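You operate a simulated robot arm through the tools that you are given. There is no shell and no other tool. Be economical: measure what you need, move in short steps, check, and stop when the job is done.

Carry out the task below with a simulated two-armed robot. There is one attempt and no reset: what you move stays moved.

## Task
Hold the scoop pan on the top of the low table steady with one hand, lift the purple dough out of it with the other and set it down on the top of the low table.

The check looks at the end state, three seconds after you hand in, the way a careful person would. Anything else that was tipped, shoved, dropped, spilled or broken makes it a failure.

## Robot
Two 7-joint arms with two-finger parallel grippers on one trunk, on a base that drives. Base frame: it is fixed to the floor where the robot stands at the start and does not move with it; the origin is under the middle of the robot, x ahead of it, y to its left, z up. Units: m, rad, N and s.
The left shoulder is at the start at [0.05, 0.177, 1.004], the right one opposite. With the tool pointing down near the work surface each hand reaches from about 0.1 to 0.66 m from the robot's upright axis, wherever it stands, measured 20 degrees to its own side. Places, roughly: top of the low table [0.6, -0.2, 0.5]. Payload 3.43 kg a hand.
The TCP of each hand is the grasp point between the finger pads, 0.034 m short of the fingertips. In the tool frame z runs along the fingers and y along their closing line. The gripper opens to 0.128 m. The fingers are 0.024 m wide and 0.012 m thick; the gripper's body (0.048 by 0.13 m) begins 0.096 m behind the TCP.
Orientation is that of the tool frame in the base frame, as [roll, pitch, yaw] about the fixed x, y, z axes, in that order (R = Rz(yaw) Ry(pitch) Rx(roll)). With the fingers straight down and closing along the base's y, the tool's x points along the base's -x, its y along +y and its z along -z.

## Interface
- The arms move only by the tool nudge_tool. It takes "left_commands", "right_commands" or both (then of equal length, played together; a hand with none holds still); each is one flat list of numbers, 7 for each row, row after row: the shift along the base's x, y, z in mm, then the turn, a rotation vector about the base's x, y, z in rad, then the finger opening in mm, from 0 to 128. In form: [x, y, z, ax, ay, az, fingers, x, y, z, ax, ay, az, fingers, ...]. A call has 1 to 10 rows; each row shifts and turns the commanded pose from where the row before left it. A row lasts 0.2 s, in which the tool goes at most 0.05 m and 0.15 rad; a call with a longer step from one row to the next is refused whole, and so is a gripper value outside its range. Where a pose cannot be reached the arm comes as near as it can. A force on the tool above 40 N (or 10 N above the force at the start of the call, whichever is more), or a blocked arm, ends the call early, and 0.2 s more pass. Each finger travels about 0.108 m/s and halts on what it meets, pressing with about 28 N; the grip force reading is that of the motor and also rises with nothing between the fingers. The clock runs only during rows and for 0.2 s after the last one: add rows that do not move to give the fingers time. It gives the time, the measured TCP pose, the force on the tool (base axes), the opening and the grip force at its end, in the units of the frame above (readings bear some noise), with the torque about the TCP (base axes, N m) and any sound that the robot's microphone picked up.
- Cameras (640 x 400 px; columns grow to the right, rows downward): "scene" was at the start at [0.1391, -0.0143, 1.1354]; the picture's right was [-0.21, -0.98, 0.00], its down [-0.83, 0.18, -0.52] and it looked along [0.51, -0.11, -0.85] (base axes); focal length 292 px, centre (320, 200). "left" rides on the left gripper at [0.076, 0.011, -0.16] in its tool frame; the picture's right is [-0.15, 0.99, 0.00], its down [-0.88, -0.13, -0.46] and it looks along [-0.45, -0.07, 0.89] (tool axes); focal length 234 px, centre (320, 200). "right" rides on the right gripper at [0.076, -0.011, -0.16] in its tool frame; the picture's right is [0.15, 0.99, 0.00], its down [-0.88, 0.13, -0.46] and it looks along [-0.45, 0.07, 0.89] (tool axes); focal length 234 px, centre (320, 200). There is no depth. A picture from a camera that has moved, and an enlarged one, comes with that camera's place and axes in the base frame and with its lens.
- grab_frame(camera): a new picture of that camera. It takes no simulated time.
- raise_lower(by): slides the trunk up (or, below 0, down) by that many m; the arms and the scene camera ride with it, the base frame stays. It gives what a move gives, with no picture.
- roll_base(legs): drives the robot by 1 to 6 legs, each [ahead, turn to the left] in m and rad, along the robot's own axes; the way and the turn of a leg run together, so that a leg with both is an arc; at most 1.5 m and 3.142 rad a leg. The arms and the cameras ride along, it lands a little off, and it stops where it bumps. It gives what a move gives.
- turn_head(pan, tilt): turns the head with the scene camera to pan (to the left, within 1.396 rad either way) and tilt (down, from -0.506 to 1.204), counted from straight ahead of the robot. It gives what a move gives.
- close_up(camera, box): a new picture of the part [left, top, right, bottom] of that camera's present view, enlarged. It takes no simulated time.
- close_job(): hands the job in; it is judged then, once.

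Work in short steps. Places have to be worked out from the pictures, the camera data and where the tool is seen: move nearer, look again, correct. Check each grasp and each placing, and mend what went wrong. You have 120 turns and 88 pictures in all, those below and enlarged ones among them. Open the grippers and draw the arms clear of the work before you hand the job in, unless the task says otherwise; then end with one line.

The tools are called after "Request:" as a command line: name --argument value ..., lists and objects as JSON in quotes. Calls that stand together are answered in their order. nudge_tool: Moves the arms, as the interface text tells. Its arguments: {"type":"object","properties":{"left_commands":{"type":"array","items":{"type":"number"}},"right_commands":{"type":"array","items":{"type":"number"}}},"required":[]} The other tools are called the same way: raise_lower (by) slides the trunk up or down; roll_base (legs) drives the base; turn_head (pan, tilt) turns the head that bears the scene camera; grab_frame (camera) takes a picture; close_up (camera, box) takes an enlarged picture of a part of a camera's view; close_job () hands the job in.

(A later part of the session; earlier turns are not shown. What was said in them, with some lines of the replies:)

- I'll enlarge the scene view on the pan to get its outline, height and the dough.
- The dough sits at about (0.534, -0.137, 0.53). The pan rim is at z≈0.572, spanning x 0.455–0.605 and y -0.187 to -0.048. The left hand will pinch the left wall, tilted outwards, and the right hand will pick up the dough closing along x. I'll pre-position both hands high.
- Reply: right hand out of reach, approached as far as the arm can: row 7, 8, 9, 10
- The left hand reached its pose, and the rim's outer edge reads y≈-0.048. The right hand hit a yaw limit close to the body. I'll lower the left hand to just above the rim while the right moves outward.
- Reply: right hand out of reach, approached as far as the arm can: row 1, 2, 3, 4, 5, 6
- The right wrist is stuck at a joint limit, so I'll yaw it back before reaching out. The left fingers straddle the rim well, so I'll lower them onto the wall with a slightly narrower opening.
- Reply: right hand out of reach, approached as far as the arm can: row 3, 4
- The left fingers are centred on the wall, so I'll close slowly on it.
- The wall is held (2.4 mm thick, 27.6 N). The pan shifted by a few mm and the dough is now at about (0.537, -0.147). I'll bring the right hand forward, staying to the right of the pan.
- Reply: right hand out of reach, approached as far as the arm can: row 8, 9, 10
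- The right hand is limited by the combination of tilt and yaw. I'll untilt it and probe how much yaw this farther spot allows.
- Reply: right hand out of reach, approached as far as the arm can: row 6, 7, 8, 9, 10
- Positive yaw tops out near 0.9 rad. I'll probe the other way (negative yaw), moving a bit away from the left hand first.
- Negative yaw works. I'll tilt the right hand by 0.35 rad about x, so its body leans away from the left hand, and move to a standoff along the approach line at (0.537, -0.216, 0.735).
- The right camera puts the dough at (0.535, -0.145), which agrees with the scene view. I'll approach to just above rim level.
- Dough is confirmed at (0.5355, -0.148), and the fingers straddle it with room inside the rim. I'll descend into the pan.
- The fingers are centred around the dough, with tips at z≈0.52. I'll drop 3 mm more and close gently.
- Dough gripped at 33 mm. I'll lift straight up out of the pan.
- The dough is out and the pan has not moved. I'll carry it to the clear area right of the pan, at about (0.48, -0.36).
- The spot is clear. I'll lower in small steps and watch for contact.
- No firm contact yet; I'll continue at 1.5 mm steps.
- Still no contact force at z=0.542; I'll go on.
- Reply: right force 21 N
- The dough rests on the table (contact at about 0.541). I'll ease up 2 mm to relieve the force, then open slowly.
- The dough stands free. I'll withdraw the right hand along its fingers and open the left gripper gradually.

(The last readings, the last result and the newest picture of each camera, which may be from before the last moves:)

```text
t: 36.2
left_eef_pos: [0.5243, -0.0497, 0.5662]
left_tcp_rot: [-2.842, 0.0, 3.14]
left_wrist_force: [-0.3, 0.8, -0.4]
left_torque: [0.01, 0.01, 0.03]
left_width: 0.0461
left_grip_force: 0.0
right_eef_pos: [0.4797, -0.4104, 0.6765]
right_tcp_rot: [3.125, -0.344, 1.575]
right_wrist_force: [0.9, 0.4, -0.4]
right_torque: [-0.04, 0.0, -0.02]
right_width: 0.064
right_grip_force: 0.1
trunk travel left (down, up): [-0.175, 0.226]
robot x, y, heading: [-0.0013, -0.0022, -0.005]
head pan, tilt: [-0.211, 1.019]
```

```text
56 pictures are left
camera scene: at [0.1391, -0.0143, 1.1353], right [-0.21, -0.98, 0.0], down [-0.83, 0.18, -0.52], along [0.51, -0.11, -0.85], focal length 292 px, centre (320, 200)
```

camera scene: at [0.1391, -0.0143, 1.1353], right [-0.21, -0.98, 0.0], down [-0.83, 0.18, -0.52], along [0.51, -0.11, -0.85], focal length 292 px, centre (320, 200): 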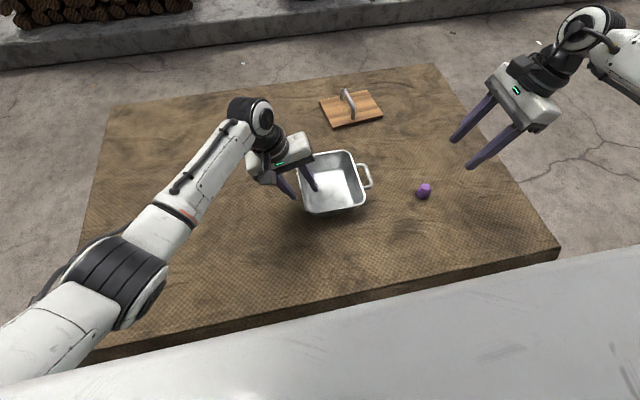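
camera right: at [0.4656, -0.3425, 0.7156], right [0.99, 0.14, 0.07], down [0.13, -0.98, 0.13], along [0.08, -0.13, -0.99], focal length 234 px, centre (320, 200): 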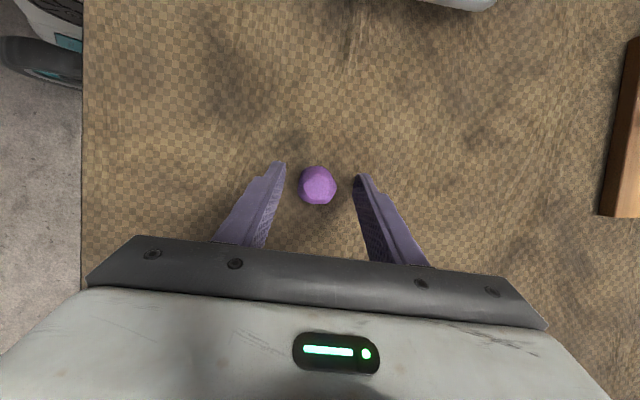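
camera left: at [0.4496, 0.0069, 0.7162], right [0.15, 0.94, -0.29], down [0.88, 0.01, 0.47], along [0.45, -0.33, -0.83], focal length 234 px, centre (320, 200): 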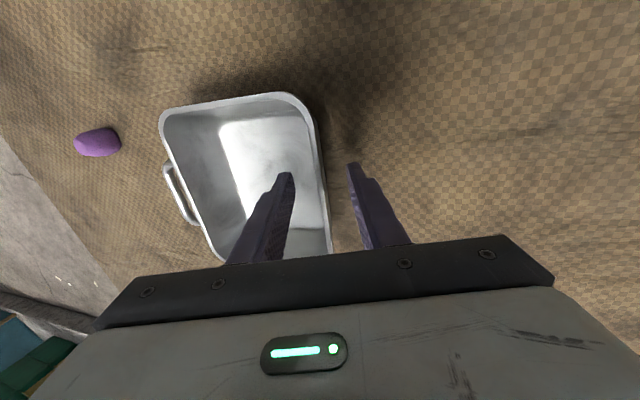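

The pan is free of the left fingers and the dough stays put. I'll withdraw the left hand along its finger axis and move both arms clear.

Request:
nudge_tool --left_commands '[0, 3, 10, 0, 0, 0, 46, 0, 4, 13, 0, 0, 0, 46, 0, 4, 13, 0, 0, 0, 46, 0, 4, 13, 0, 0, 0, 46, 0, 4, 13, 0, 0, 0, 46, 0, 6, 14, 0, 0, 0, 60, 0, 10, 14, 0, 0, 0, 80, 0, 20, 14, 0, 0, 0, 100, -10, 25, 14, 0, 0, 0, 110, -10, 25, 14, 0, 0, 0, 110]' --right_commands '[-4, -4, 12, 0, 0, 0, 80, -4, -4, 12, 0, 0, 0, 80, -4, -4, 12, 0, 0, 0, 80, -4, -4, 12, 0, 0, 0, 80, -4, -4, 12, 0, 0, 0, 80, -4, -4, 12, 0, 0, 0, 80, 0, 0, 0, 0, 0, 0, 80, 0, 0, 0, 0, 0, 0, 80, 0, 0, 0, 0, 0, 0, 80, 0, 0, 0, 0, 0, 0, 80]'

Request:
grab_frame --camera "scene"

Request:
close_up --camera "scene" --box '[280, 120, 456, 230]'

```text
t: 38.4
left_eef_pos: [0.5054, 0.056, 0.6991]
left_tcp_rot: [-2.84, 0.0, 3.141]
left_wrist_force: [0.5, 1.0, -0.1]
left_torque: [-0.01, 0.01, -0.02]
left_width: 0.1101
left_grip_force: 0.1
right_eef_pos: [0.4566, -0.4333, 0.7505]
right_tcp_rot: [3.124, -0.346, 1.573]
right_wrist_force: [0.7, -0.5, 0.2]
right_torque: [0.0, 0.0, 0.01]
right_width: 0.0801
right_grip_force: 0.1
trunk travel left (down, up): [-0.175, 0.226]
robot x, y, heading: [0.0005, 0.0, 0.004]
head pan, tilt: [-0.211, 1.019]
```

```text
55 pictures are left
camera scene: at [0.1391, -0.0143, 1.1354], right [-0.21, -0.98, 0.0], down [-0.83, 0.18, -0.52], along [0.51, -0.11, -0.85], focal length 292 px, centre (320, 200)
```

scene: 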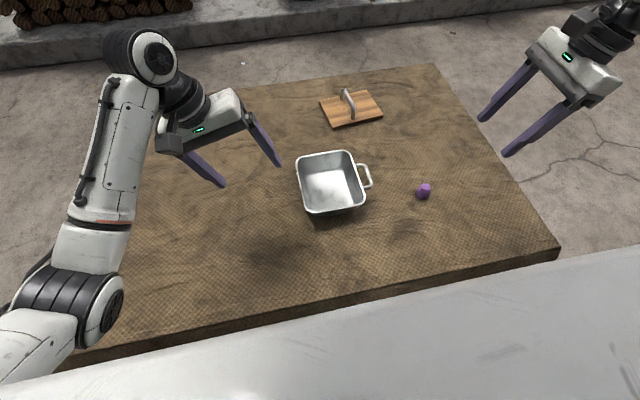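

```text
3.64 times, centred on (368, 175) of scene
camera zoom: at [0.1391, -0.0143, 1.1354], right [-0.21, -0.98, 0.0], down [-0.83, 0.18, -0.52], along [0.51, -0.11, -0.85], focal length 1062 px, centre (146, 291)
```

zoom: 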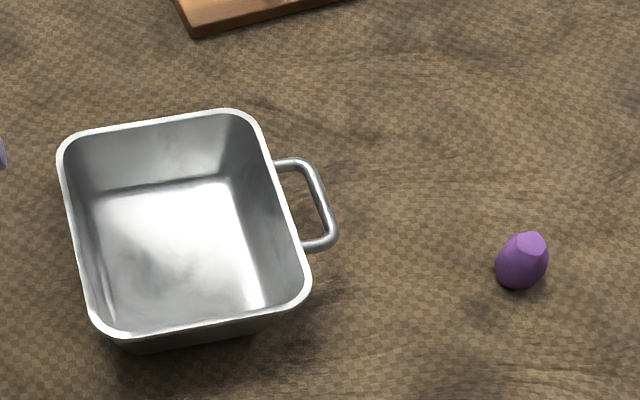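

The pan is upright on the table, the dough rests on the tabletop, and both arms are clear. Handing in.

Request:
close_job

```text
The job is handed in.
```

The purple dough is out of the scoop pan and resting on the top of the low table, to the right of the pan. The left hand held the pan throughout the lift. The pan shifted several millimetres when the left gripper first closed on its wall, but it did not visibly move while the dough was lifted out. Both grippers are open and clear.
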